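You operate a simulated robot arm through the tools that you are given. There is no shell and no other tool. Be economical: measure what you need, move in short steps, check, and stop when the job is done.

You are at the controls of a simulated two-armed robot. One attempt, no reset.

JOB
Pour all the measuring jug's water into the insulated water jug.
Fine: put the measuring jug back and seat the lid again; the spigot stays shut. Set down upright: measuring jug.
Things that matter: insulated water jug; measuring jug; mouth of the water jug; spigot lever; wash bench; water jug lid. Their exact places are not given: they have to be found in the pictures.

Only the result counts: the job must be done as asked and must still hold three seconds after the hand-in. Knocking over, shifting, dropping, spilling or breaking anything else fails it. A push-on lid holds only when it is set on centred and level and pressed home; a screw cap is set on level and turned clockwise until tight.

ROBOT AND FRAMES
Two 6-joint arms with two-finger grippers on one trunk, on a base that drives. Base frame: it is fixed to the floor where the robot stands at the start and does not move with it; the origin is under the middle of the robot, x ahead of it, y to its left, z up; the surface under the hand at the start is at about z = 750. Lengths are in mm, angles in rad, forces in N, time in s.
The left shoulder is at the start at [70, 176, 1290], the right one opposite. With the tool pointing down near the work surface each hand reaches from about 420 to 740 mm from the robot's upright axis, wherever it stands, measured 20 degrees to its own side. Places, roughly: insulated water jug [700, -100, 900]; measuring jug (13x8x15 cm) [500, 200, 800]; mouth of the water jug [700, -100, 1000]; spigot lever [600, 0, 900]; wash bench [700, 400, 800]; water jug lid (16x16x7 cm) [700, -100, 1000]. Payload 2.45 kg a hand.
The tool frame of a hand sits at the grasp point between the pads (the TCP): z along the fingers, y along the line on which they close. The tips reach 26 mm beyond it. The gripper opens to 96 mm. The gripper's body begins 69 mm behind the TCP.
Orientation is that of the tool frame in the base frame, as [roll, pitch, yaw] about the fixed x, y, z axes, in that order (R = Rz(yaw) Ry(pitch) Rx(roll)). With the fingers straight down and closing along the base's y, the tool's x points along the base's -x, its y along +y and its z along -z.

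CONTROLS
- The arms move only by the tool jog_arm. It takes "left_deltas", "right_deltas" or both (then of equal length, played together; a hand with none holds still); each is a list of rows, each a list of 7 numbers: the shift along the tool's x, y, z in units of 25 mm (1.0 is 25 mm), then the turn, a rotation vector about the tool's x, y, z in units of 6 degrees (1.0 is 6 degrees), then the finger opening in mm, from 0 to 96. In form: [[dx, dy, dz, ax, ay, az, claw], ...]. A call has 1 to 20 rows; each row shifts and turns the commanded pose from where the row before left it, along the tool's axes as they then stand. A call with a number of a shift or a turn outside -1 to 1 is refused whole. Each row takes 0.2 s and may step no farther than 50 mm and 0.15 rad from the row before; otherwise, or with a gripper value out of range, the whole call is refused. Where a pose cannot be reached the arm comes as near as it can. A force on the tool above 40 N (or 10 N above the force at the start of the call, whichever is more), or a blocked arm, ends the call early, and 0.2 s more pass. The fingers move at their own pace and stop on an object; they squeeze with about 43 N. The grip force told is the motor's: it shows also when the fingers shut on nothing. Time passes only in rows, and 0.2 s behind the last, so rows that do not move let the fingers close. The reply holds the time, the measured pose of the TCP, the force on the tool along the base axes, the opening and the grip force, in the units named above and with some noise, with the torque about the TCP (base axes, N m) and any sound that the robot's microphone picked up.
- Cameras (640 x 400 px; columns grow to the right, rows downward): "scene" is now at [131.8, 5.3, 1600.3]; the picture's right is [0.05, -1.00, 0.00], its down [-0.67, -0.03, -0.74] and it looks along [0.74, 0.04, -0.67] (base axes); focal length 274 px, centre (320, 200). "left" rides on the left gripper at [82, -3, -98] in its tool frame; the picture's right is [0.04, 1.00, 0.00], its down [-0.73, 0.03, -0.68] and it looks along [-0.68, 0.03, 0.73] (tool axes); focal length 256 px, centre (320, 200). "right" rides on the right gripper at [82, 3, -98] in its tool frame; the picture's right is [-0.04, 1.00, 0.00], its down [-0.73, -0.03, -0.68] and it looks along [-0.68, -0.03, 0.73] (tool axes); focal length 256 px, centre (320, 200).
- camera(camera): a new picture of that camera. The clock stands still meanwhile.
- lift_body(by): slides the trunk up (or, below 0, down) by that many mm; the arms and the scene camera ride with it, the base frame stays. It gives what a move gives, with no picture.
- steer(legs): drives the robot by 1 to 6 legs, each [ahead, left, turn to the left] in mm, mm and rad, along the robot's own axes; the way and the turn of a leg run together, so that a leg with both is an arc; at most 1500 mm and 3.142 rad a leg. The arms and the cameras ride along, it lands a little off, and it stops where it bumps. It gives what a move gives.
- pan_tilt(pan, tilt): turns the head with the scene camera to pan (to the left, within 1.501 rad either way) and tilt (down, from -0.506 to 1.204), counted from straight ahead of the robot. It gives what a move gives.
- measure_at(camera, pixels): for up to 12 pixels [column, row] of the newest picture of that camera ("zoom" is the newest enlarged one), the place [x, y, z] in the base frame of the surface seen there, good to about 3 mm. The clock stands still meanwhile.
- zoom(camera, box): a new picture of the part [left, top, right, bottom] of that camera's present view, enlarged. The clock stands still meanwhile.
- close_job(): hands the job in; it is judged then, once.

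Work in short steps. Measure before you move; look again where a grasp or a placing could have gone wrong, and mend it. You have 80 turns and 58 pictures in all, those below and enlarged ones among them. Open the grippers and draw the arms clear of the work before you hand the job in, unless the task says otherwise; then end with one line.

The tools are called after ">>>" by a JSON object that holds its "fn" and its "kwargs". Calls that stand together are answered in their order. jog_arm: Moves the arms, as the interface text tells. Its arguments: {"type":"object","properties":{"left_deltas":{"type":"array","items":{"type":"array","items":{"type":"number"}}},"right_deltas":{"type":"array","items":{"type":"array","items":{"type":"number"}}}},"required":[]} The other tools are called the same way: lift_body (by) slides the trunk up or down; steer (legs) drives the base; pan_tilt (pan, tilt) turns the head that bears the scene camera; camera (camera) takes a picture; measure_at (camera, pixels) gives the place of the surface under pixels of a picture; zoom (camera, box) takes an enlarged picture of a part of a camera's view; close_job () hands the job in.

At the start:

```text
time_s: 0.0
left_ee_pos: [526.7, 295.2, 1385.3]
left_tcp_rot: [-3.141, 0.0, -3.14]
left_ft_force: [-0.8, 0.6, -0.4]
left_wrist_torque: [0.0, 0.0, -0.03]
left_finger_gap: 96.0
left_finger_force: 0.1
right_ee_pos: [584.4, -147.6, 1389.4]
right_tcp_rot: [-3.141, 0.0, 3.14]
right_ft_force: [0.2, 0.2, -0.1]
right_wrist_torque: [0.03, 0.02, 0.0]
right_finger_gap: 95.9
right_finger_force: 0.0
trunk travel left (down, up): [-775.0, 65.0]
robot x, y, heading: [5.1, -0.9, -0.0]
head pan, tilt: [0.047, 0.738]
```

scene: 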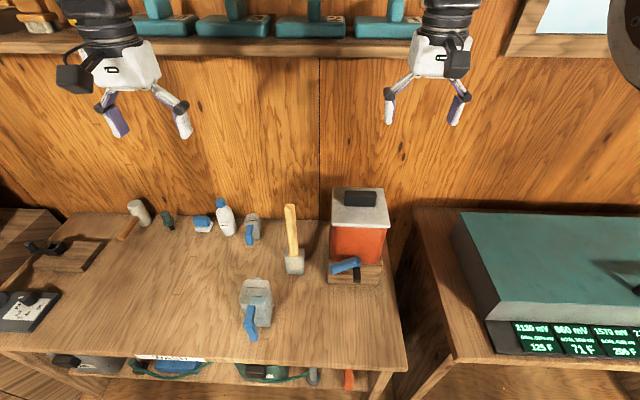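
right: 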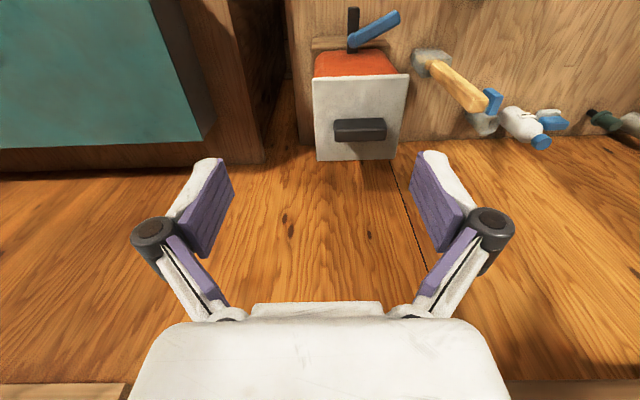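
left: 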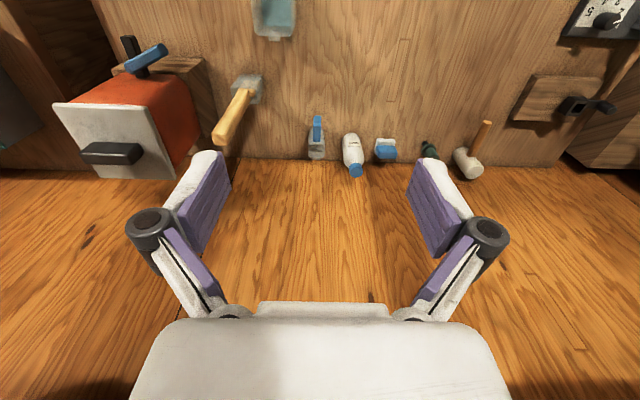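

The scene shows the orange jug with a white lid (black handle near (360,199)) and a measuring jug near (256,305) with a blue handle. I zoom in on both for measuring.

>>> {"fn": "zoom", "kwargs": {"camera": "scene", "box": [220, 170, 420, 350]}}

>>> {"fn": "measure_at", "kwargs": {"camera": "scene", "pixels": [[360, 199], [347, 199], [374, 199], [360, 191], [335, 220], [388, 220], [337, 190], [384, 190], [345, 265], [250, 322], [257, 285], [300, 340]]}}

```text
2.22 times, centred on (320, 260) of scene
```

zoom: 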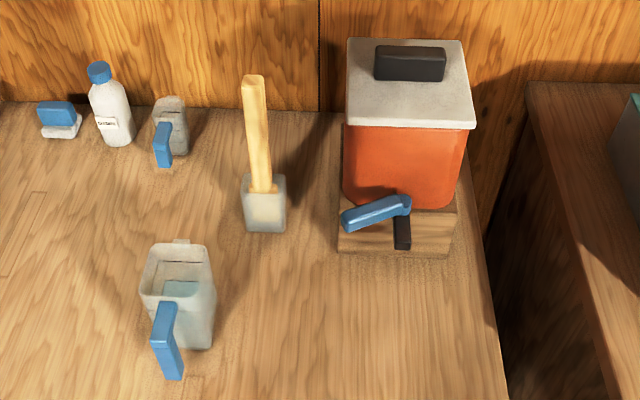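

```text
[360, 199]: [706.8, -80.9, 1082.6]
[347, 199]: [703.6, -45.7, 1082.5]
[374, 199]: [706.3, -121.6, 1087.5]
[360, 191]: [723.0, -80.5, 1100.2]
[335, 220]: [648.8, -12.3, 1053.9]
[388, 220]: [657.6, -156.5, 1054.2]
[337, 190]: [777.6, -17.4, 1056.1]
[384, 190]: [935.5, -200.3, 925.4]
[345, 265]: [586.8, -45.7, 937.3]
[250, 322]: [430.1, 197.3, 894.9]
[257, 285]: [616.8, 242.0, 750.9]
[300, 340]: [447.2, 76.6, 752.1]
```

The big measuring jug stands in front with its handle towards the robot. I measure details in the enlarged picture.

>>> {"fn": "measure_at", "kwargs": {"camera": "zoom", "pixels": [[411, 50], [380, 50], [441, 52], [411, 78], [163, 308], [168, 378], [145, 292], [210, 290], [182, 241], [152, 250], [207, 248], [185, 305]]}}

>>> {"fn": "measure_at", "kwargs": {"camera": "zoom", "pixels": [[345, 120], [472, 126], [463, 42], [350, 40], [375, 208], [403, 230], [255, 80], [265, 225], [190, 345], [165, 340], [170, 320], [158, 375]]}}

>>> {"fn": "zoom", "kwargs": {"camera": "scene", "box": [225, 270, 289, 350]}}

```text
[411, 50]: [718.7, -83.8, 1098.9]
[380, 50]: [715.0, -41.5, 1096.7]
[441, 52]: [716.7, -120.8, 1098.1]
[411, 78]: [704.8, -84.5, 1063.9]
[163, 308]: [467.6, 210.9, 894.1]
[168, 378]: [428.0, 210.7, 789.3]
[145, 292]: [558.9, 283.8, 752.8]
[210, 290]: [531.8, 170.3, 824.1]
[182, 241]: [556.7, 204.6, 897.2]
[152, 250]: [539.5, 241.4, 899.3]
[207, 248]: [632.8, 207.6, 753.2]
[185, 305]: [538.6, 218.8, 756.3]
```

```text
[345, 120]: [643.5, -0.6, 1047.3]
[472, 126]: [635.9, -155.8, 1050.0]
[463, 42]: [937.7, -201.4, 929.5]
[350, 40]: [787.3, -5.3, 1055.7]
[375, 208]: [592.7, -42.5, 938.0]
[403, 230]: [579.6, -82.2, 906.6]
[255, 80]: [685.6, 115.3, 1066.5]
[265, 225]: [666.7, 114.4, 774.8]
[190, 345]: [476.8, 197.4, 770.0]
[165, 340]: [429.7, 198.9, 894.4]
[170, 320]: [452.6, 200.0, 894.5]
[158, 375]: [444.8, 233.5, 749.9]
```

```text
5.00 times, centred on (257, 310) of scene
```

zoom: 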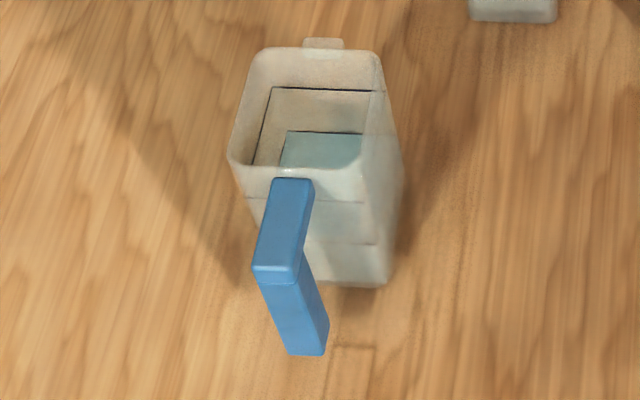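

The handle points toward −x. I measure handle edges and rim in this enlarged view.

>>> {"fn": "measure_at", "kwargs": {"camera": "zoom", "pixels": [[275, 185], [310, 185], [258, 268], [296, 268], [275, 300], [300, 300], [292, 350], [320, 350], [235, 155], [375, 60], [260, 55], [325, 41]]}}

>>> {"fn": "measure_at", "kwargs": {"camera": "zoom", "pixels": [[395, 160], [385, 280], [340, 280], [320, 150], [325, 110], [300, 195], [340, 172], [372, 90], [310, 320], [262, 285]]}}

```text
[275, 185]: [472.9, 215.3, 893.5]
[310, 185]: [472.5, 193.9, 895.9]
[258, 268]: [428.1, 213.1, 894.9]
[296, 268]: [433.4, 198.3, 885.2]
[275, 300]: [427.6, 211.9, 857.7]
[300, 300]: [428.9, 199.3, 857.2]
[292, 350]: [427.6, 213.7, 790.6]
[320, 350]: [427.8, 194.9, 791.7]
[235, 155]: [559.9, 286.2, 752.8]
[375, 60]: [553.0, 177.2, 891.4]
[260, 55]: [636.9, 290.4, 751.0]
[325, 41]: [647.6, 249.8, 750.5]
```

```text
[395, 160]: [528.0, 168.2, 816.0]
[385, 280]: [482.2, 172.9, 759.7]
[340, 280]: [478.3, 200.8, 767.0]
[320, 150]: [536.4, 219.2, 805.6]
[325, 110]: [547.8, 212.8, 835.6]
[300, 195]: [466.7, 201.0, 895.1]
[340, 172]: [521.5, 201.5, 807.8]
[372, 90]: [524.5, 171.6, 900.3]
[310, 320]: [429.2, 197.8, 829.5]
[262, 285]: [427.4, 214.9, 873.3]
```

The jug handle spans y≈194–215, front x≈428, z 790–895; lid handle spans x from ≈705, y −41…−121, top z≈1099. I start with the right hand: above the lid handle, with a quarter turn so the fingers close along x.

>>> {"fn": "jog_arm", "kwargs": {"right_deltas": [[-0.88, 0.44, 0.9, 0, 0, 0, 96], [-0.88, 0.44, 0.9, 0, 0, 0, 96], [-0.88, 0.44, 0.9, 0, 0, 0, 96], [-0.88, 0.44, 0.9, 0, 0, 0, 96], [-0.88, 0.44, 0.9, 0, 0, 0, 96], [-0.88, 0.44, 0.9, 0, 0, 0, 96], [0, 0, 0, 0, 0, -1, 96], [0, 0, 0, 0, 0, -1, 96], [0, 0, 0, 0, 0, -1, 96], [0, 0, 0, 0, 0, -1, 96], [0, 0, 0, 0, 0, -1, 96], [0, 0, 0, 0, 0, -1, 96], [0, 0, 0, 0, 0, -1, 96], [0, 0, 0, 0, 0, -1, 96], [0, 0, 0, 0, 0, -1, 96], [0, 0, 0, 0, 0, -1, 96], [0, 0, 0, 0, 0, -1, 96], [0, 0, 0, 0, 0, -1, 96], [0, 0, 0, 0, 0, -1, 96], [0, 0, 0, 0, 0, -1, 96]]}}

>>> {"fn": "camera", "kwargs": {"camera": "right"}}

```text
time_s: 4.2
left_ee_pos: [514.4, 293.4, 1391.1]
left_tcp_rot: [3.141, 0.01, -3.141]
left_ft_force: [0.8, -0.5, -0.1]
left_wrist_torque: [-0.04, -0.01, -0.02]
left_finger_gap: 96.0
left_finger_force: 0.1
right_ee_pos: [703.7, -83.8, 1262.8]
right_tcp_rot: [-3.131, 0.003, -1.671]
right_ft_force: [-0.2, -1.7, 0.1]
right_wrist_torque: [-0.01, 0.01, -0.01]
right_finger_gap: 96.2
right_finger_force: 0.1
trunk travel left (down, up): [-775.0, 65.0]
robot x, y, heading: [2.1, -0.6, 0.002]
head pan, tilt: [0.047, 0.738]
```

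```text
52 pictures are left
```

right: 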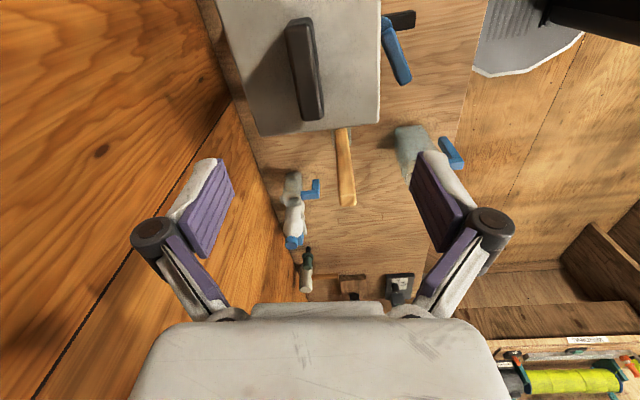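

I measure the lid handle's edges from the right camera (handle spans about (287,20)–(325,120)).

>>> {"fn": "measure_at", "kwargs": {"camera": "right", "pixels": [[291, 25], [310, 22], [302, 105], [320, 112], [300, 60], [316, 60], [262, 130], [377, 120], [222, 20], [376, 20], [350, 100], [308, 117]]}}

>>> {"fn": "zoom", "kwargs": {"camera": "right", "box": [200, 0, 400, 140]}}

```text
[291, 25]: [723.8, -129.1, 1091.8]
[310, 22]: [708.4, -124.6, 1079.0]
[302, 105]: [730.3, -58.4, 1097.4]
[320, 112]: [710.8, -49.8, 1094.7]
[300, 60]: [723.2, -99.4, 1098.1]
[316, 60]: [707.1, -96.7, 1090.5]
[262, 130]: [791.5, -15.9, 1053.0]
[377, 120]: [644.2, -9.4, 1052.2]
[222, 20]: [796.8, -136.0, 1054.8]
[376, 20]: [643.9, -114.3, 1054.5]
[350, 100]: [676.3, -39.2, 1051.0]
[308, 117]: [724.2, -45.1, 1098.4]
```

```text
2.86 times, centred on (300, 70) of right
```

zoom: 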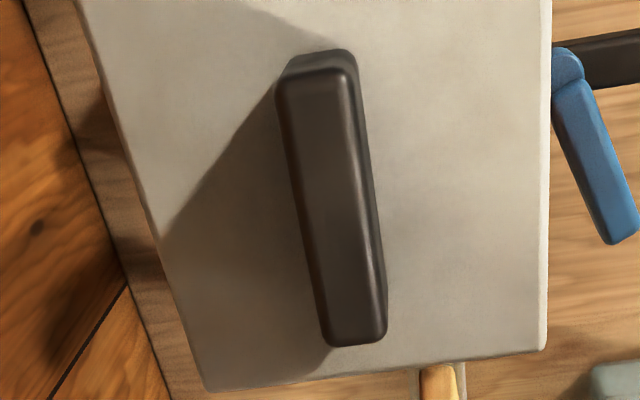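

Handle centre is ≈(719, −84), top z 1099. I finish the turn, shift x by +15 mm and descend to just around the handle.

>>> {"fn": "jog_arm", "kwargs": {"right_deltas": [[0, -0.6, 0.8, 0, 0, -0.95, 96], [0, 0, 1, 0, 0, 0, 96], [0, 0, 1, 0, 0, 0, 96], [0, 0, 1, 0, 0, 0, 96], [0, 0, 1, 0, 0, 0, 96], [0, 0, 1, 0, 0, 0, 96], [0, 0, 0.6, 0, 0, 0, 96], [0, 0, 0, 0, 0, 0, 96]]}}

>>> {"fn": "camera", "kwargs": {"camera": "right"}}

```text
time_s: 6.0
left_ee_pos: [525.8, 295.2, 1386.0]
left_tcp_rot: [-3.14, 0.0, 3.141]
left_ft_force: [-0.1, -0.3, -0.5]
left_wrist_torque: [-0.01, 0.0, 0.02]
left_finger_gap: 95.9
left_finger_force: 0.0
right_ee_pos: [724.1, -88.7, 1091.5]
right_tcp_rot: [3.141, 0.0, -1.576]
right_ft_force: [0.0, -0.4, 0.9]
right_wrist_torque: [-0.01, -0.01, 0.01]
right_finger_gap: 95.9
right_finger_force: 0.0
right hand out of reach, approached as far as the arm can: row 1
trunk travel left (down, up): [-775.0, 65.0]
robot x, y, heading: [-0.0, -0.6, 0.001]
head pan, tilt: [0.047, 0.738]
```

```text
50 pictures are left
```

right: 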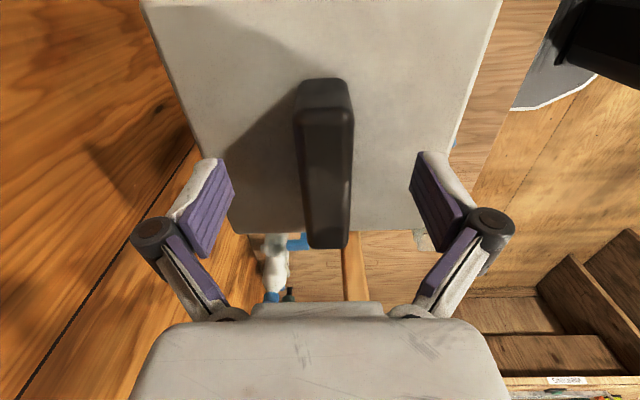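

Fingers straddle the handle (cols 298–352 at TCP row ~186), about 2.5 mm off. I correct and close.

>>> {"fn": "jog_arm", "kwargs": {"right_deltas": [[0, 0.1, 0.15, 0, 0, 0, 96], [0, 0, 0, 0, 0, 0, 20], [0, 0, 0, 0, 0, 0, 10], [0, 0, 0, 0, 0, 0, 10], [0, 0, 0, 0, 0, 0, 10]]}}

```text
time_s: 7.2
left_ee_pos: [524.6, 294.8, 1385.4]
left_tcp_rot: [-3.141, 0.001, -3.141]
left_ft_force: [0.2, -0.8, -1.2]
left_wrist_torque: [0.01, 0.01, 0.06]
left_finger_gap: 95.8
left_finger_force: 0.1
right_ee_pos: [719.5, -88.1, 1089.3]
right_tcp_rot: [-3.139, 0.0, -1.577]
right_ft_force: [1.5, -0.4, 8.4]
right_wrist_torque: [-0.01, -0.07, 0.17]
right_finger_gap: 25.2
right_finger_force: 43.1
trunk travel left (down, up): [-775.0, 65.0]
robot x, y, heading: [-1.6, -0.9, -0.003]
head pan, tilt: [0.047, 0.738]
```

Gripped at 25 mm; the seated lid pose is TCP (719.5, −88.1, 1089). I pull gently straight up and watch the force.

>>> {"fn": "jog_arm", "kwargs": {"right_deltas": [[0, 0, -0.2, 0, 0, 0, 10], [0, 0, -0.2, 0, 0, 0, 10], [0, 0, -0.3, 0, 0, 0, 10], [0, 0, -0.3, 0, 0, 0, 10]]}}

>>> {"fn": "camera", "kwargs": {"camera": "scene"}}

```text
time_s: 8.2
left_ee_pos: [527.5, 294.9, 1386.0]
left_tcp_rot: [-3.141, 0.0, 3.141]
left_ft_force: [0.0, -0.9, -1.5]
left_wrist_torque: [0.03, 0.01, -0.02]
left_finger_gap: 95.8
left_finger_force: 0.1
right_ee_pos: [719.4, -86.9, 1114.1]
right_tcp_rot: [-3.141, 0.0, -1.576]
right_ft_force: [0.4, -0.2, -0.9]
right_wrist_torque: [0.02, 0.01, -0.02]
right_finger_gap: 25.2
right_finger_force: 42.8
trunk travel left (down, up): [-775.0, 65.0]
robot x, y, heading: [0.5, 0.4, 0.001]
head pan, tilt: [0.047, 0.738]
```

```text
49 pictures are left
```

scene: 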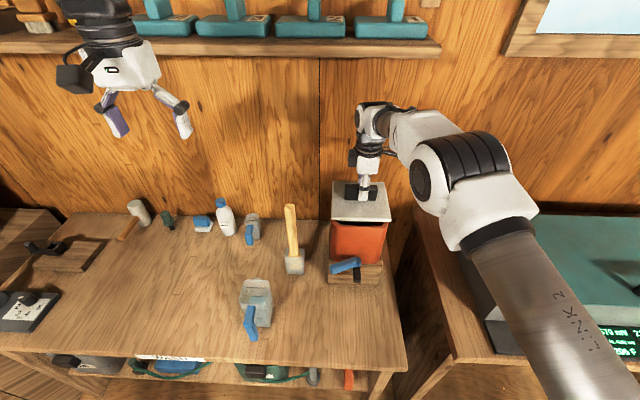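

I lift another 60 mm and check that the lid came along and the mouth is open.

>>> {"fn": "jog_arm", "kwargs": {"right_deltas": [[0, 0, -0.6, 0, 0, 0, 10], [0, 0, -0.6, 0, 0, 0, 10], [0, 0, -0.6, 0, 0, 0, 10], [0, 0, -0.6, 0, 0, 0, 10]]}}

>>> {"fn": "zoom", "kwargs": {"camera": "scene", "box": [280, 110, 440, 290]}}

```text
time_s: 9.2
left_ee_pos: [526.7, 296.0, 1385.4]
left_tcp_rot: [-3.14, 0.0, 3.142]
left_ft_force: [-0.9, -1.4, -0.4]
left_wrist_torque: [0.05, 0.0, 0.0]
left_finger_gap: 96.2
left_finger_force: 0.1
right_ee_pos: [718.7, -86.9, 1176.3]
right_tcp_rot: [-3.141, -0.002, -1.576]
right_ft_force: [0.2, 0.3, -0.7]
right_wrist_torque: [-0.04, -0.01, -0.01]
right_finger_gap: 25.1
right_finger_force: 42.5
trunk travel left (down, up): [-775.0, 65.0]
robot x, y, heading: [-0.9, 0.5, 0.004]
head pan, tilt: [0.047, 0.738]
```

```text
2.22 times, centred on (360, 200) of scene
```

zoom: 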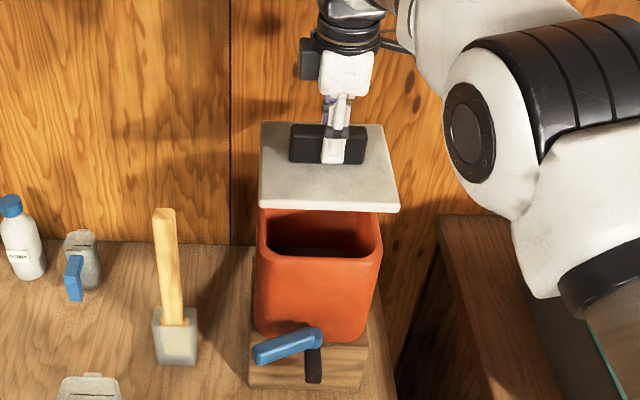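

The lid is off and the mouth is open. I carry the lid out to the right and slightly up, keeping it level.

>>> {"fn": "jog_arm", "kwargs": {"right_deltas": [[0.4, 0, -1, 0, 0, 0, 10], [0.8, 0.3, -0.6, 0, 0, 0, 10], [1, 0.4, -0.3, 0, 0, 0, 10], [1, 0.4, -0.3, 0, 0, 0, 10], [1, 0.4, -0.3, 0, 0, 0, 10], [1, 0.4, -0.2, 0, 0, 0, 10], [1, 0.5, 0, 0, 0, 0, 10], [1, 0.5, 0, 0, 0, 0, 10], [1, 0.5, 0, 0, 0, 0, 10], [1, 0.5, 0, 0, 0, 0, 10], [1, 0.5, 0, 0, 0, 0, 10], [1, 0.5, 0, 0, 0, 0, 10], [1, 0.5, 0, 0, 0, 0, 10]]}}

>>> {"fn": "camera", "kwargs": {"camera": "scene"}}

```text
time_s: 12.0
left_ee_pos: [526.4, 292.4, 1386.2]
left_tcp_rot: [3.14, -0.001, -3.141]
left_ft_force: [-0.7, 0.3, 1.0]
left_wrist_torque: [0.03, 0.0, 0.01]
left_finger_gap: 96.0
left_finger_force: 0.1
right_ee_pos: [582.3, -393.4, 1241.5]
right_tcp_rot: [-3.141, 0.002, -1.573]
right_ft_force: [1.3, -0.1, -0.8]
right_wrist_torque: [-0.02, -0.02, 0.03]
right_finger_gap: 25.2
right_finger_force: 43.2
trunk travel left (down, up): [-775.0, 65.0]
robot x, y, heading: [2.0, 0.9, 0.001]
head pan, tilt: [0.047, 0.738]
```

```text
47 pictures are left
```

scene: 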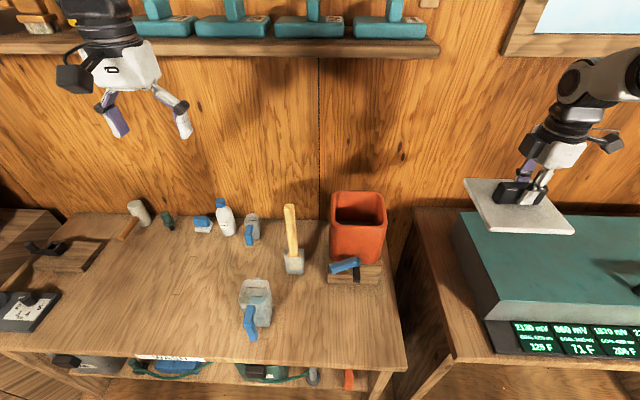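

The mouth is visible (about (332–386, 192–222)). I measure rim points and the bench front edge.

>>> {"fn": "measure_at", "kwargs": {"camera": "scene", "pixels": [[333, 212], [383, 210], [358, 223], [356, 194], [358, 219], [338, 208], [378, 208], [358, 205], [250, 362], [350, 365], [521, 222], [358, 240]]}}

>>> {"fn": "zoom", "kwargs": {"camera": "scene", "box": [310, 170, 410, 290]}}

```text
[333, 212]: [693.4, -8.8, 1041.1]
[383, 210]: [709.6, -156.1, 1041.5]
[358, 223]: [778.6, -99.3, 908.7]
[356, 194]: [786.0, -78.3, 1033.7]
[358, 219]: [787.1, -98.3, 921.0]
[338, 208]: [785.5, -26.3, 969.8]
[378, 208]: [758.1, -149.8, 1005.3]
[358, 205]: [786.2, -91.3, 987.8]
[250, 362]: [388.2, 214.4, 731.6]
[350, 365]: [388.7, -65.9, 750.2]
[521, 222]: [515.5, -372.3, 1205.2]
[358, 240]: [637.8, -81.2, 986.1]
```

```text
3.33 times, centred on (360, 230) of scene
```

zoom: 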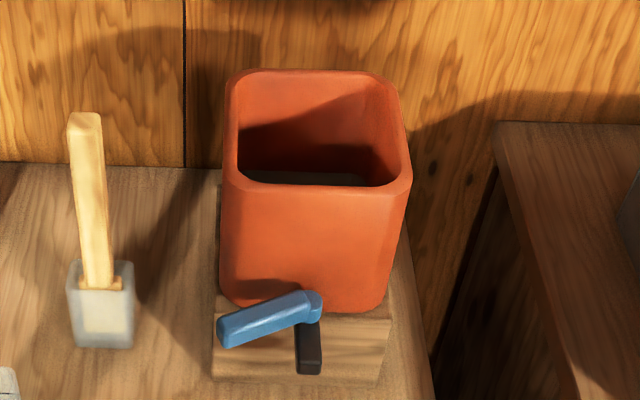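

The mouth's inner span is x≈655–786, y≈−20…−148, rim z≈1041. I back the base up 150 mm to give room for a horizontal grasp of the jug handle, then pitch the left fingers forward.

>>> {"fn": "steer", "kwargs": {"legs": [[-170, 0, 0]]}}

>>> {"fn": "jog_arm", "kwargs": {"left_deltas": [[0, -0.3, 0.8, 0, -1, 0, 96], [0, -0.3, 0.8, 0, -1, 0, 96], [0, -0.3, 0.8, 0, -1, 0, 96], [0, -0.3, 0.8, 0, -1, 0, 96], [0, -0.3, 0.8, 0, -1, 0, 96], [0, -0.3, 0.8, 0, -1, 0, 96], [0, -0.3, 0.5, 0, -1, 0, 96], [0, -0.3, 0.5, 0, -1, 0, 96], [0.3, -0.3, 0, 0, -1, 0, 96], [0.6, -0.3, 0, 0, -1, 0, 96], [0.6, -0.3, 0, 0, -1, 0, 96], [0.6, -0.3, 0, 0, -1, 0, 96], [0.6, 0, 0, 0, -1, 0, 96], [0.6, 0, 0, 0, -1, 0, 96], [0.6, 0, 0, 0, -1, 0, 96]]}}

```text
time_s: 13.5
left_ee_pos: [361.4, 295.3, 1383.2]
left_tcp_rot: [-3.141, -0.004, -3.14]
left_ft_force: [0.5, 0.2, 0.3]
left_wrist_torque: [-0.04, 0.05, -0.04]
left_finger_gap: 96.1
left_finger_force: 0.1
right_ee_pos: [417.0, -392.0, 1240.4]
right_tcp_rot: [3.139, -0.001, -1.574]
right_ft_force: [0.7, -0.5, -2.1]
right_wrist_torque: [-0.03, 0.02, 0.02]
right_finger_gap: 25.1
right_finger_force: 42.9
trunk travel left (down, up): [-775.0, 65.0]
robot x, y, heading: [-168.5, 2.4, -0.001]
head pan, tilt: [0.047, 0.738]
```

```text
time_s: 16.7
left_ee_pos: [370.5, 208.4, 1163.6]
left_tcp_rot: [2.448, 1.569, 2.45]
left_ft_force: [0.3, -0.3, 1.0]
left_wrist_torque: [-0.01, -0.01, -0.02]
left_finger_gap: 96.1
left_finger_force: 0.1
left hand out of reach, approached as far as the arm can: row 7, 13
right_ee_pos: [414.5, -392.6, 1242.2]
right_tcp_rot: [3.139, -0.001, -1.575]
right_ft_force: [0.1, 0.3, -2.4]
right_wrist_torque: [-0.03, 0.02, 0.02]
right_finger_gap: 25.2
right_finger_force: 43.3
trunk travel left (down, up): [-775.0, 65.0]
robot x, y, heading: [-170.4, 1.9, 0.002]
head pan, tilt: [0.047, 0.738]
```

Fingers now point forward. I descend toward the handle height with a pre-grasp x of about 355.

>>> {"fn": "jog_arm", "kwargs": {"left_deltas": [[1, 0, -0.3, 0, 0, 0, 96], [1, 0, -0.3, 0, 0, 0, 96], [1, 0, 0, 0, 0, 0, 96], [1, 0, 0, 0, 0, 0, 96], [1, 0, 0, 0, 0, 0, 96], [1, 0, 0, 0, 0, 0, 96], [1, 0, 0, 0, 0, 0, 96], [1, 0, 0, 0, 0, 0, 96], [1, 0, 0, 0, 0, 0, 96], [1, 0, 0, 0, 0, 0, 96], [1, 0, 0, 0, 0, 0, 96], [1, -0.1, 0, 0, 0, 0, 96]]}}

>>> {"fn": "camera", "kwargs": {"camera": "left"}}

>>> {"fn": "camera", "kwargs": {"camera": "scene"}}

```text
time_s: 19.3
left_ee_pos: [372.0, 198.6, 867.9]
left_tcp_rot: [-0.672, 1.57, -0.671]
left_ft_force: [0.1, 0.1, -0.5]
left_wrist_torque: [0.0, -0.01, 0.0]
left_finger_gap: 96.0
left_finger_force: 0.0
left hand out of reach, approached as far as the arm can: row 4, 5, 6, 8
right_ee_pos: [413.9, -392.1, 1241.8]
right_tcp_rot: [3.141, -0.001, -1.574]
right_ft_force: [0.3, 0.5, -1.2]
right_wrist_torque: [0.01, 0.02, -0.01]
right_finger_gap: 25.0
right_finger_force: 43.4
trunk travel left (down, up): [-775.0, 65.0]
robot x, y, heading: [-166.6, -2.7, -0.005]
head pan, tilt: [0.047, 0.738]
```

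```text
45 pictures are left
```

left: 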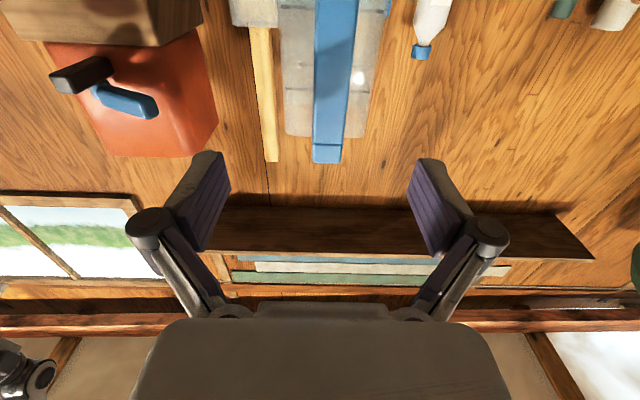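

```text
44 pictures are left
```

scene: 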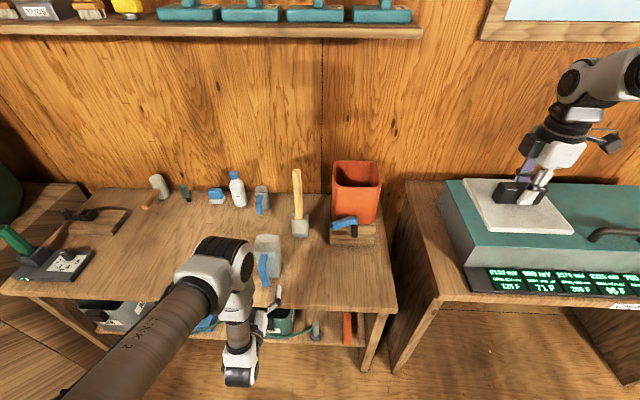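

Handle appears at col 313–358, top at row ~160 in the (upside-down) left view. I measure it from here to align.

>>> {"fn": "measure_at", "kwargs": {"camera": "left", "pixels": [[320, 120], [350, 120], [327, 150], [330, 60], [295, 120], [365, 120], [316, 130], [339, 130]]}}

```text
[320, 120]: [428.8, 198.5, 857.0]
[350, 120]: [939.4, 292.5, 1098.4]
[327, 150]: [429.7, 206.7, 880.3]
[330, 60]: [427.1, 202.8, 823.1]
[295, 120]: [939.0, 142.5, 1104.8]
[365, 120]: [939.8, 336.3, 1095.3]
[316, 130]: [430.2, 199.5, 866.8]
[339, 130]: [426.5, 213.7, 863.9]
```

Handle centre is y≈205. I align y and z and advance to TCP x≈434.

>>> {"fn": "jog_arm", "kwargs": {"left_deltas": [[0.4, 0.27, 0.5, 0, 0, 0, 96], [0, 0, 1, 0, 0, 0, 96], [0, 0, 0.9, 0, 0, 0, 96], [0, 0, 0, 0, 0, 0, 96]]}}

>>> {"fn": "camera", "kwargs": {"camera": "left"}}

```text
time_s: 20.3
left_ee_pos: [431.8, 205.5, 857.1]
left_tcp_rot: [2.855, 1.569, 2.859]
left_ft_force: [-0.5, -0.3, 0.4]
left_wrist_torque: [-0.01, 0.01, -0.02]
left_finger_gap: 96.2
left_finger_force: 0.1
right_ee_pos: [413.1, -392.0, 1240.9]
right_tcp_rot: [-3.141, -0.002, -1.572]
right_ft_force: [-0.2, 1.0, 0.1]
right_wrist_torque: [0.02, 0.01, -0.02]
right_finger_gap: 25.4
right_finger_force: 42.7
trunk travel left (down, up): [-775.0, 65.0]
robot x, y, heading: [-169.9, -0.9, 0.001]
head pan, tilt: [0.047, 0.738]
```

```text
43 pictures are left
```

left: 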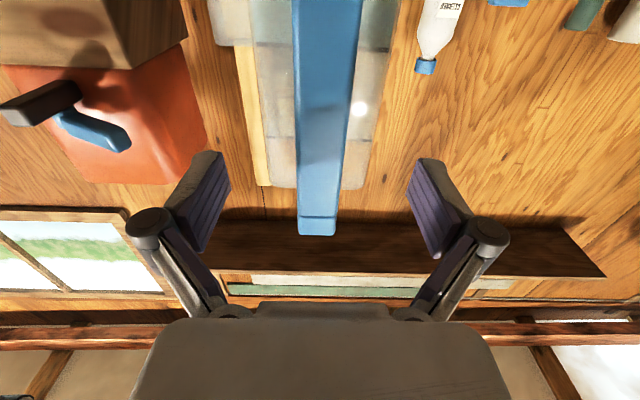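

The handle is centred (cols 298–341 at row 186). I advance 6 mm and close on it.

>>> {"fn": "jog_arm", "kwargs": {"left_deltas": [[0, 0, 0.25, 0, 0, 0, 96], [0, 0, 0, 0, 0, 0, 25], [0, 0, 0, 0, 0, 0, 8], [0, 0, 0, 0, 0, 0, 8], [0, 0, 0, 0, 0, 0, 8]]}}

```text
time_s: 21.5
left_ee_pos: [438.0, 206.3, 858.3]
left_tcp_rot: [-0.219, 1.57, -0.217]
left_ft_force: [0.6, -0.1, 0.2]
left_wrist_torque: [-0.01, -0.08, -0.02]
left_finger_gap: 20.8
left_finger_force: 42.8
right_ee_pos: [413.2, -392.4, 1241.2]
right_tcp_rot: [-3.141, 0.0, -1.573]
right_ft_force: [0.4, -0.9, -2.3]
right_wrist_torque: [-0.04, -0.01, -0.03]
right_finger_gap: 25.2
right_finger_force: 43.1
trunk travel left (down, up): [-775.0, 65.0]
robot x, y, heading: [-168.3, -1.2, 0.001]
head pan, tilt: [0.047, 0.738]
```

Gripped at 20.8 mm. I lift by 40 mm in small steps and look whether the jug stays level.

>>> {"fn": "jog_arm", "kwargs": {"left_deltas": [[-0.2, 0, 0, 0, 0, 0, 8], [-0.3, 0, 0, 0, 0, 0, 8], [-0.5, 0, 0, 0, 0, 0, 8], [-0.6, 0, 0, 0, 0, 0, 8]]}}

>>> {"fn": "zoom", "kwargs": {"camera": "scene", "box": [200, 190, 360, 390]}}

>>> {"fn": "camera", "kwargs": {"camera": "left"}}

```text
time_s: 22.5
left_ee_pos: [439.0, 205.5, 896.8]
left_tcp_rot: [-3.036, 1.568, -3.036]
left_ft_force: [0.8, -0.6, -3.8]
left_wrist_torque: [0.03, 0.3, 0.01]
left_finger_gap: 20.8
left_finger_force: 43.1
right_ee_pos: [413.5, -391.8, 1242.4]
right_tcp_rot: [3.14, 0.001, -1.572]
right_ft_force: [0.0, -0.5, -2.3]
right_wrist_torque: [0.0, 0.0, 0.01]
right_finger_gap: 25.1
right_finger_force: 43.3
trunk travel left (down, up): [-775.0, 65.0]
robot x, y, heading: [-169.7, 2.9, 0.006]
head pan, tilt: [0.047, 0.738]
```

```text
2.00 times, centred on (280, 290) of scene
```

zoom: 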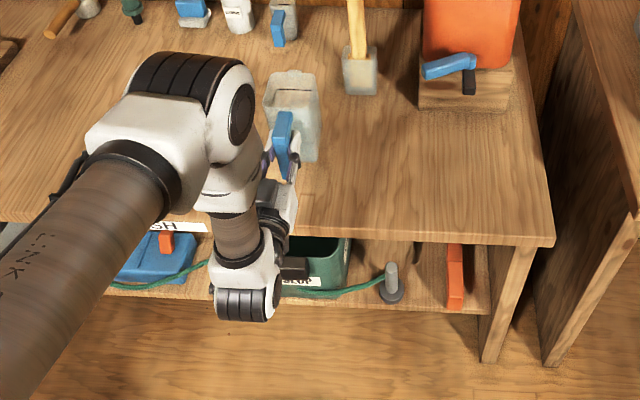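

```text
41 pictures are left
```

left: 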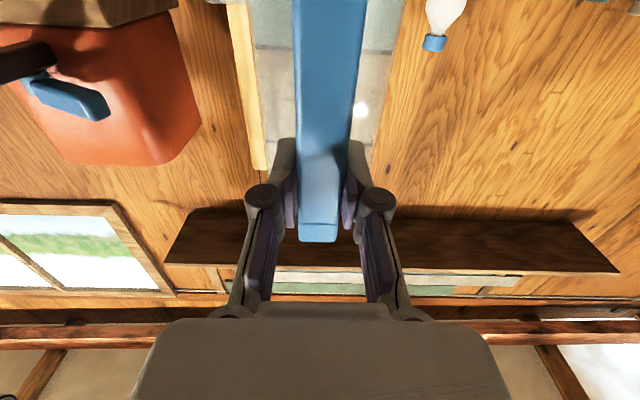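

The jug (≈0.39 kg) is held level. I lift it straight up to about z 1160, keeping it upright.

>>> {"fn": "jog_arm", "kwargs": {"left_deltas": [[-0.8, 0, 0, 0, 0, 0, 8], [-1, 0, 0, 0, 0, 0, 8], [-1, 0, 0, 0, 0, 0, 8], [-1, 0, 0, 0, 0, 0, 8], [-1, 0, 0, 0, 0, 0, 8], [-1, 0, 0, 0, 0, 0, 8], [-1, 0, 0, 0, 0, 0, 8], [-1, 0, 0, 0, 0, 0, 8], [-1, 0, 0, 0, 0, 0, 8], [-1, 0, 0, 0, 0, 0, 8], [-0.6, 0, 0, 0, 0, 0, 8]]}}

>>> {"fn": "pan_tilt", "kwargs": {"pan": -0.5, "tilt": 0.5}}

>>> {"fn": "camera", "kwargs": {"camera": "scene"}}

```text
time_s: 24.9
left_ee_pos: [436.5, 203.3, 1157.7]
left_tcp_rot: [-3.029, 1.57, -3.028]
left_ft_force: [0.4, -0.7, -4.9]
left_wrist_torque: [-0.01, 0.31, -0.05]
left_finger_gap: 20.5
left_finger_force: 42.4
right_ee_pos: [413.6, -391.1, 1242.0]
right_tcp_rot: [-3.141, 0.0, -1.575]
right_ft_force: [-0.7, -0.8, -0.8]
right_wrist_torque: [-0.01, -0.02, -0.01]
right_finger_gap: 25.4
right_finger_force: 42.9
trunk travel left (down, up): [-775.0, 65.0]
robot x, y, heading: [-173.0, -2.4, 0.002]
head pan, tilt: [0.047, 0.738]
```

```text
time_s: 25.8
left_ee_pos: [438.0, 204.0, 1158.1]
left_tcp_rot: [-3.09, 1.568, -3.09]
left_ft_force: [0.3, 1.1, -4.4]
left_wrist_torque: [-0.03, 0.29, 0.0]
left_finger_gap: 20.8
left_finger_force: 42.9
right_ee_pos: [413.7, -391.5, 1241.7]
right_tcp_rot: [3.141, -0.001, -1.574]
right_ft_force: [-1.1, -0.5, -1.5]
right_wrist_torque: [-0.05, 0.0, 0.01]
right_finger_gap: 25.1
right_finger_force: 43.3
trunk travel left (down, up): [-775.0, 65.0]
robot x, y, heading: [-167.0, 5.0, 0.003]
head pan, tilt: [-0.499, 0.499]
```

```text
40 pictures are left
```

scene: 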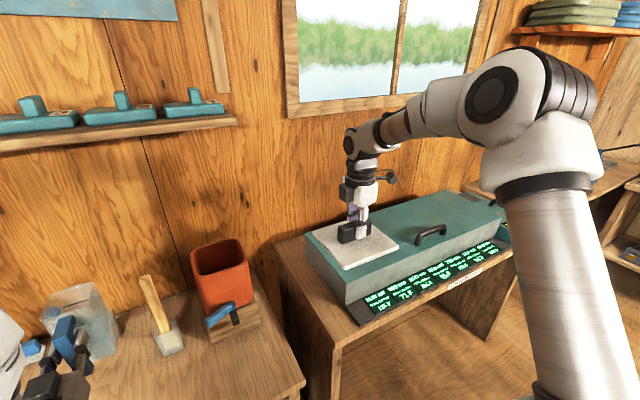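

Right side looks free. I check the height of the device, its handle and the wall shelf before moving.

>>> {"fn": "measure_at", "kwargs": {"camera": "scene", "pixels": [[430, 229], [330, 240], [110, 138], [20, 150], [230, 122], [163, 120], [220, 272], [372, 250], [60, 300], [90, 290]]}}

```text
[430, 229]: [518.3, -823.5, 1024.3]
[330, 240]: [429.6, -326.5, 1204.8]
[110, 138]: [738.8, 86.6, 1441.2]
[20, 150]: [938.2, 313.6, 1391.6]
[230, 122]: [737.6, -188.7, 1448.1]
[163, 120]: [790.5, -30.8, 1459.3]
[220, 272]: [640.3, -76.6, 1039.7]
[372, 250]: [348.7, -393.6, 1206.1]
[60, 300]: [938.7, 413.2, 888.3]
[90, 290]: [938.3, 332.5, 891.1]
```

The wall shelf (front edge x≈738, z≈1441) would crowd a forward pitch, so I'll pour by rolling the horizontal hand about its finger axis over the side rim. First I drive sideways and move the hand right/up while well in front of everything.

>>> {"fn": "steer", "kwargs": {"legs": [[0, -150, 0]]}}

>>> {"fn": "jog_arm", "kwargs": {"left_deltas": [[-0.4, -0.6, 0, 0, 0, 0, 8], [-0.4, -0.8, 0, 0, 0, 0, 8], [-0.2, -0.8, 0, 0, 0, 0, 8], [0, -0.8, 0, 0, 0, 0, 8], [0, -0.8, 0, 0, 0, 0, 8]]}}

>>> {"fn": "pan_tilt", "kwargs": {"pan": 0.1, "tilt": 0.75}}

>>> {"fn": "camera", "kwargs": {"camera": "scene"}}

```text
time_s: 27.2
left_ee_pos: [437.6, 60.7, 1157.6]
left_tcp_rot: [-2.154, 1.568, -2.147]
left_ft_force: [-1.0, 0.9, -3.4]
left_wrist_torque: [-0.04, 0.27, -0.01]
left_finger_gap: 20.9
left_finger_force: 42.3
right_ee_pos: [416.3, -534.9, 1242.6]
right_tcp_rot: [3.141, -0.002, -1.571]
right_ft_force: [0.6, 0.0, -0.7]
right_wrist_torque: [-0.03, 0.04, -0.01]
right_finger_gap: 25.2
right_finger_force: 42.7
trunk travel left (down, up): [-775.0, 65.0]
robot x, y, heading: [-169.7, -145.0, 0.001]
head pan, tilt: [-0.499, 0.499]
```

```text
time_s: 28.4
left_ee_pos: [449.9, 30.3, 1177.3]
left_tcp_rot: [-1.903, 1.55, -1.877]
left_ft_force: [0.4, 0.3, -4.0]
left_wrist_torque: [0.01, 0.28, 0.02]
left_finger_gap: 20.7
left_finger_force: 43.0
left hand out of reach, approached as far as the arm can: row 3, 4, 5
right_ee_pos: [415.2, -537.9, 1241.6]
right_tcp_rot: [-3.141, 0.0, -1.571]
right_ft_force: [-0.2, 0.8, -2.3]
right_wrist_torque: [0.01, -0.01, -0.01]
right_finger_gap: 25.1
right_finger_force: 43.3
trunk travel left (down, up): [-775.0, 65.0]
robot x, y, heading: [-169.5, -147.4, 0.003]
head pan, tilt: [-0.499, 0.499]
```

```text
time_s: 29.4
left_ee_pos: [449.7, 29.4, 1176.9]
left_tcp_rot: [-1.893, 1.55, -1.864]
left_ft_force: [0.7, 0.8, -3.6]
left_wrist_torque: [0.02, 0.27, -0.01]
left_finger_gap: 20.8
left_finger_force: 42.3
right_ee_pos: [414.7, -536.8, 1242.2]
right_tcp_rot: [-3.14, 0.001, -1.57]
right_ft_force: [-0.6, 0.6, -1.4]
right_wrist_torque: [-0.05, 0.01, 0.01]
right_finger_gap: 25.3
right_finger_force: 43.0
trunk travel left (down, up): [-775.0, 65.0]
robot x, y, heading: [-165.5, -143.8, 0.006]
head pan, tilt: [0.099, 0.75]
```

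```text
39 pictures are left
```

scene: 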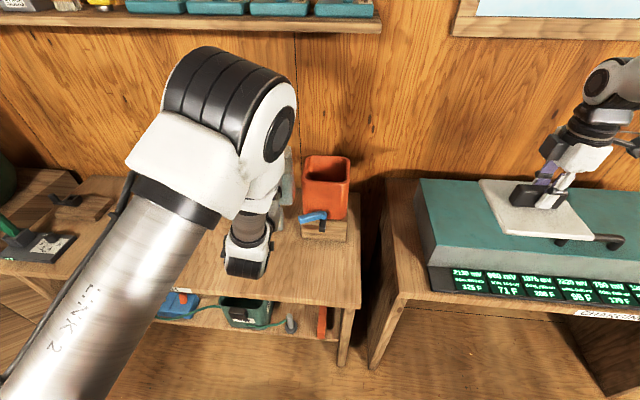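

The left hand can't come nearer the centre line, so I use the base: 75 mm more to the right, then ahead 165 mm, bringing the jug (bottom z≈1069) over the mouth (rim 1041).

>>> {"fn": "steer", "kwargs": {"legs": [[0, -75, 0]]}}

>>> {"fn": "steer", "kwargs": {"legs": [[165, 0, 0]]}}

>>> {"fn": "camera", "kwargs": {"camera": "scene"}}

>>> {"fn": "camera", "kwargs": {"camera": "left"}}

```text
time_s: 30.4
left_ee_pos: [449.9, -40.6, 1176.7]
left_tcp_rot: [-1.838, 1.543, -1.807]
left_ft_force: [-0.6, 1.7, -4.7]
left_wrist_torque: [0.01, 0.27, -0.01]
left_finger_gap: 20.8
left_finger_force: 42.7
right_ee_pos: [415.7, -606.7, 1244.6]
right_tcp_rot: [-3.141, -0.005, -1.571]
right_ft_force: [-0.8, 0.4, -1.8]
right_wrist_torque: [-0.03, 0.01, 0.0]
right_finger_gap: 25.3
right_finger_force: 42.9
trunk travel left (down, up): [-775.0, 65.0]
robot x, y, heading: [-167.5, -224.6, 0.01]
head pan, tilt: [0.099, 0.75]
```

```text
time_s: 31.9
left_ee_pos: [619.2, -40.8, 1179.1]
left_tcp_rot: [-1.775, 1.547, -1.738]
left_ft_force: [0.1, -0.2, -4.1]
left_wrist_torque: [0.02, 0.29, 0.0]
left_finger_gap: 20.8
left_finger_force: 43.2
right_ee_pos: [586.8, -608.5, 1243.5]
right_tcp_rot: [-3.14, -0.001, -1.566]
right_ft_force: [-0.5, -1.1, -1.0]
right_wrist_torque: [-0.02, -0.02, -0.04]
right_finger_gap: 25.0
right_finger_force: 42.8
trunk travel left (down, up): [-775.0, 65.0]
robot x, y, heading: [1.2, -219.2, 0.008]
head pan, tilt: [0.099, 0.75]
```

```text
38 pictures are left
```

scene: 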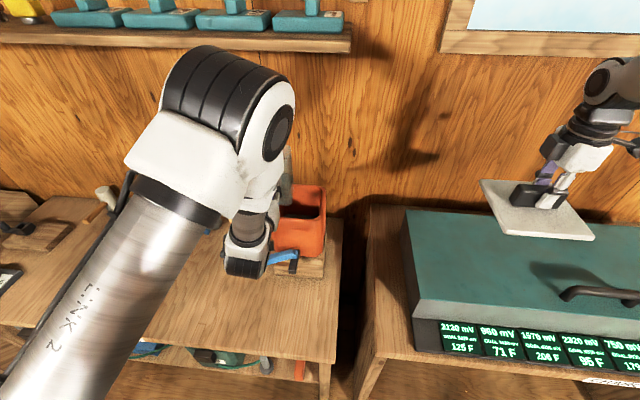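

```text
37 pictures are left
```

left: 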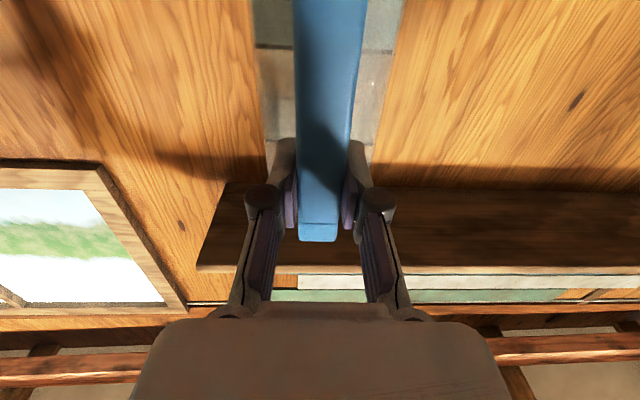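

TCP is at (619, −41, 1179). I move 25 mm ahead and begin the roll (top toward −y), 30° only, to check sense and position.

>>> {"fn": "jog_arm", "kwargs": {"left_deltas": [[0, -0.2, 0.5, 0, 0, 0, 8], [0, 0, 0.5, 0, 0, 0, 8], [0, 0, 0, 0, 0, 0.8, 8], [0, 0, 0, 0, 0, 0.8, 8], [0, 0, 0, 0, 0, 0.8, 8], [0, 0, 0, 0, 0, 0.8, 8], [0, 0, 0, 0, 0, 0.8, 8], [0, 0, 0, 0, 0, 0.8, 8]]}}

>>> {"fn": "camera", "kwargs": {"camera": "scene"}}

>>> {"fn": "camera", "kwargs": {"camera": "right"}}

```text
time_s: 33.7
left_ee_pos: [645.2, -44.1, 1176.1]
left_tcp_rot: [1.586, 1.09, 1.622]
left_ft_force: [-0.5, -0.2, -3.4]
left_wrist_torque: [-0.12, 0.28, 0.04]
left_finger_gap: 20.5
left_finger_force: 43.3
right_ee_pos: [589.2, -608.0, 1242.2]
right_tcp_rot: [-3.141, 0.0, -1.567]
right_ft_force: [-0.5, 0.1, -1.7]
right_wrist_torque: [-0.02, 0.01, 0.01]
right_finger_gap: 25.3
right_finger_force: 43.0
trunk travel left (down, up): [-775.0, 65.0]
robot x, y, heading: [1.9, -217.2, 0.007]
head pan, tilt: [0.099, 0.75]
```

```text
36 pictures are left
```

scene: 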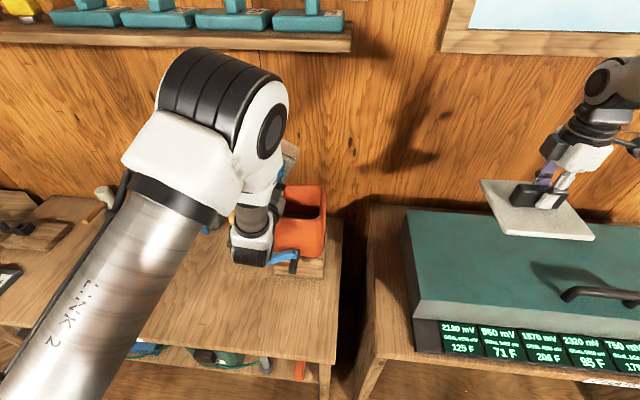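

```text
35 pictures are left
```

right: 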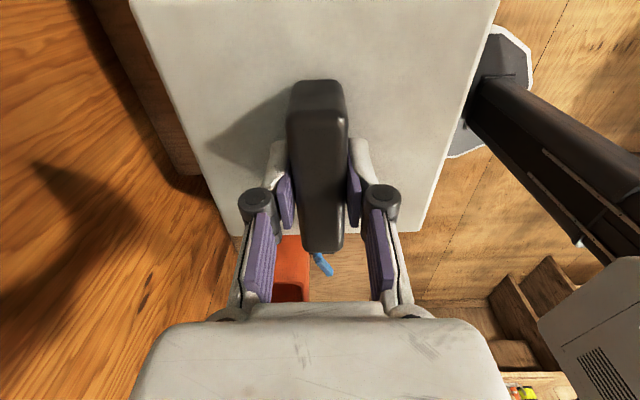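

The roll sense is right (top leaning to −y, 28°). I roll on to about 57°, before the water reaches the rim.

>>> {"fn": "jog_arm", "kwargs": {"left_deltas": [[0, 0, 0, 0, 0, 0.6, 8], [0, 0, 0, 0, 0, 0.6, 8], [0, 0, 0, 0, 0, 0.6, 8], [0, 0, 0, 0, 0, 0.6, 8], [0, 0, 0, 0, 0, 0.6, 8], [0, 0, 0, 0, 0, 0.6, 8], [0, 0, 0, 0, 0, 0.6, 8], [0, 0, 0, 0, 0, 0.4, 8]]}}

>>> {"fn": "zoom", "kwargs": {"camera": "scene", "box": [200, 110, 360, 290]}}

```text
time_s: 35.5
left_ee_pos: [645.5, -43.6, 1178.3]
left_tcp_rot: [1.58, 0.609, 1.613]
left_ft_force: [-0.8, 0.5, -4.0]
left_wrist_torque: [-0.19, 0.3, 0.0]
left_finger_gap: 20.7
left_finger_force: 42.9
right_ee_pos: [588.8, -607.9, 1241.9]
right_tcp_rot: [3.141, 0.0, -1.567]
right_ft_force: [-0.1, 0.6, -1.4]
right_wrist_torque: [-0.02, 0.02, 0.01]
right_finger_gap: 25.1
right_finger_force: 43.3
trunk travel left (down, up): [-775.0, 65.0]
robot x, y, heading: [4.1, -221.6, 0.011]
head pan, tilt: [0.099, 0.75]
```

```text
2.22 times, centred on (280, 200) of scene
```

zoom: 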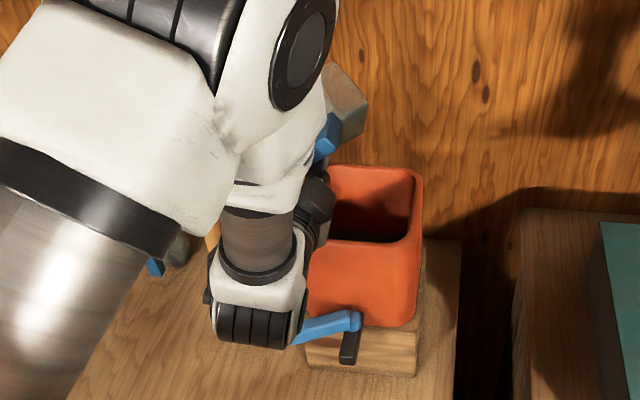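

Tilt is 55°. I shift 15 mm to +y and 20 mm down so the stream falls well inside the mouth, and check where the jug's corner is.

>>> {"fn": "jog_arm", "kwargs": {"left_deltas": [[0.5, -0.15, 0, 0, 0, 0, 8], [0.45, -0.16, 0, 0, 0, 0, 8]]}}

>>> {"fn": "zoom", "kwargs": {"camera": "scene", "box": [240, 120, 340, 220]}}

>>> {"fn": "measure_at", "kwargs": {"camera": "zoom", "pixels": [[345, 110], [360, 130], [330, 180], [300, 140], [420, 280], [520, 280], [320, 330], [360, 160]]}}

```text
time_s: 36.1
left_ee_pos: [645.7, -28.9, 1156.8]
left_tcp_rot: [1.579, 0.611, 1.612]
left_ft_force: [-0.2, -0.1, -4.2]
left_wrist_torque: [-0.22, 0.28, 0.0]
left_finger_gap: 20.8
left_finger_force: 43.1
right_ee_pos: [589.6, -607.2, 1242.9]
right_tcp_rot: [3.141, 0.0, -1.569]
right_ft_force: [0.6, 0.3, -2.6]
right_wrist_torque: [-0.02, 0.02, -0.03]
right_finger_gap: 25.4
right_finger_force: 42.7
trunk travel left (down, up): [-775.0, 65.0]
robot x, y, heading: [3.3, -220.9, 0.008]
head pan, tilt: [0.099, 0.75]
```

```text
4.00 times, centred on (290, 170) of scene
```

zoom: 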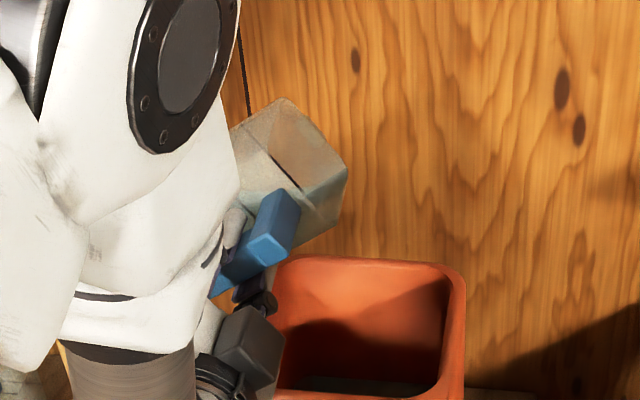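

```text
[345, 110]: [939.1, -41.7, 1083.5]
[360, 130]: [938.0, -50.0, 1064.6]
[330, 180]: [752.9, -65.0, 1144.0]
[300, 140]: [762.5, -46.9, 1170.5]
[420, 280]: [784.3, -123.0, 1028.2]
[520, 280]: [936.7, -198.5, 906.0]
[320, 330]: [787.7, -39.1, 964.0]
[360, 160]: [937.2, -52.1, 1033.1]
```

The pouring edge is at about y −75, z ≈1140, x up to 763 — well inside the mouth. I now roll slowly on.

>>> {"fn": "jog_arm", "kwargs": {"left_deltas": [[0, 0, 0, 0, 0, 0.3, 8], [0, 0, 0, 0, 0, 0.3, 8], [0, 0, 0, 0, 0, 0.3, 8], [0, 0, 0, 0, 0, 0.3, 8], [0, 0, 0, 0, 0, 0.2, 8], [0, 0, 0, 0, 0, 0.2, 8], [0, 0, 0, 0, 0, 0.2, 8], [0, 0, 0, 0, 0, 0.2, 8], [0, 0, 0, 0, 0, 0.2, 8], [0, 0, 0, 0, 0, 0.2, 8], [0, 0, 0, 0, 0, 0.2, 8], [0, 0, 0, 0, 0, 0.2, 8], [0, 0, 0, 0, 0, 0.2, 8], [0, 0, 0, 0, 0, 0.2, 8]]}}

>>> {"fn": "zoom", "kwargs": {"camera": "scene", "box": [240, 120, 340, 220]}}

```text
time_s: 39.1
left_ee_pos: [645.9, -28.1, 1157.1]
left_tcp_rot: [1.578, 0.275, 1.609]
left_ft_force: [0.9, -0.7, -5.0]
left_wrist_torque: [-0.24, 0.23, -0.01]
left_finger_gap: 20.6
left_finger_force: 42.6
right_ee_pos: [587.4, -608.2, 1242.5]
right_tcp_rot: [3.14, 0.0, -1.569]
right_ft_force: [0.4, 0.5, -0.6]
right_wrist_torque: [-0.01, 0.0, 0.02]
right_finger_gap: 25.2
right_finger_force: 42.7
trunk travel left (down, up): [-775.0, 65.0]
robot x, y, heading: [3.7, -221.2, 0.012]
head pan, tilt: [0.099, 0.75]
```

```text
4.00 times, centred on (290, 170) of scene
```

zoom: 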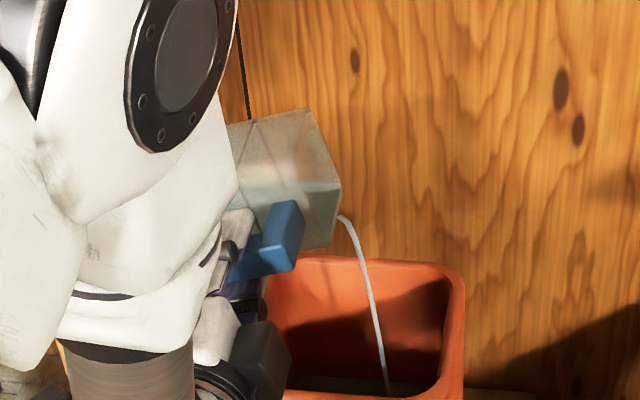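

At 74° the stream falls inside the mouth. I let it run and continue rolling slowly.

>>> {"fn": "jog_arm", "kwargs": {"left_deltas": [[0, 0, 0, 0, 0, 0, 8], [0, 0, 0, 0, 0, 0, 8], [0, 0, 0, 0, 0, 0.1, 8], [0, 0, 0, 0, 0, 0.2, 8], [0, 0, 0, 0, 0, 0.2, 8], [0, 0, 0, 0, 0, 0.2, 8], [0, 0, 0, 0, 0, 0.2, 8], [0, 0, 0, 0, 0, 0.2, 8], [0, 0, 0, 0, 0, 0.2, 8], [0, 0, 0, 0, 0, 0.2, 8], [0, 0, 0, 0, 0, 0.2, 8], [0, 0, 0, 0, 0, 0.2, 8], [0, 0, 0, 0, 0, 0.2, 8], [0, 0, 0, 0, 0, 0.2, 8], [0, 0, 0, 0, 0, 0.2, 8], [0, 0, 0, 0, 0, 0.2, 8]]}}

>>> {"fn": "zoom", "kwargs": {"camera": "scene", "box": [240, 120, 340, 220]}}

```text
time_s: 42.5
left_ee_pos: [645.8, -27.7, 1157.4]
left_tcp_rot: [1.578, -0.008, 1.607]
left_ft_force: [-0.1, 0.6, -2.4]
left_wrist_torque: [-0.12, 0.16, -0.02]
left_finger_gap: 20.4
left_finger_force: 42.9
right_ee_pos: [588.8, -607.5, 1242.1]
right_tcp_rot: [3.141, 0.0, -1.568]
right_ft_force: [-1.0, -0.4, -1.7]
right_wrist_torque: [0.05, -0.02, -0.02]
right_finger_gap: 25.2
right_finger_force: 43.0
trunk travel left (down, up): [-775.0, 65.0]
robot x, y, heading: [2.8, -220.5, 0.009]
head pan, tilt: [0.099, 0.75]
```

```text
4.00 times, centred on (290, 170) of scene
```

zoom: 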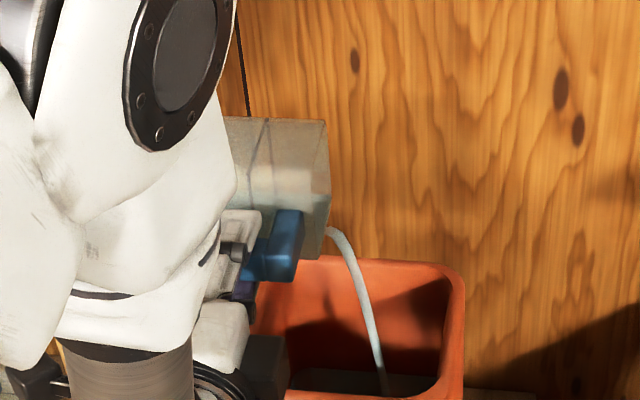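

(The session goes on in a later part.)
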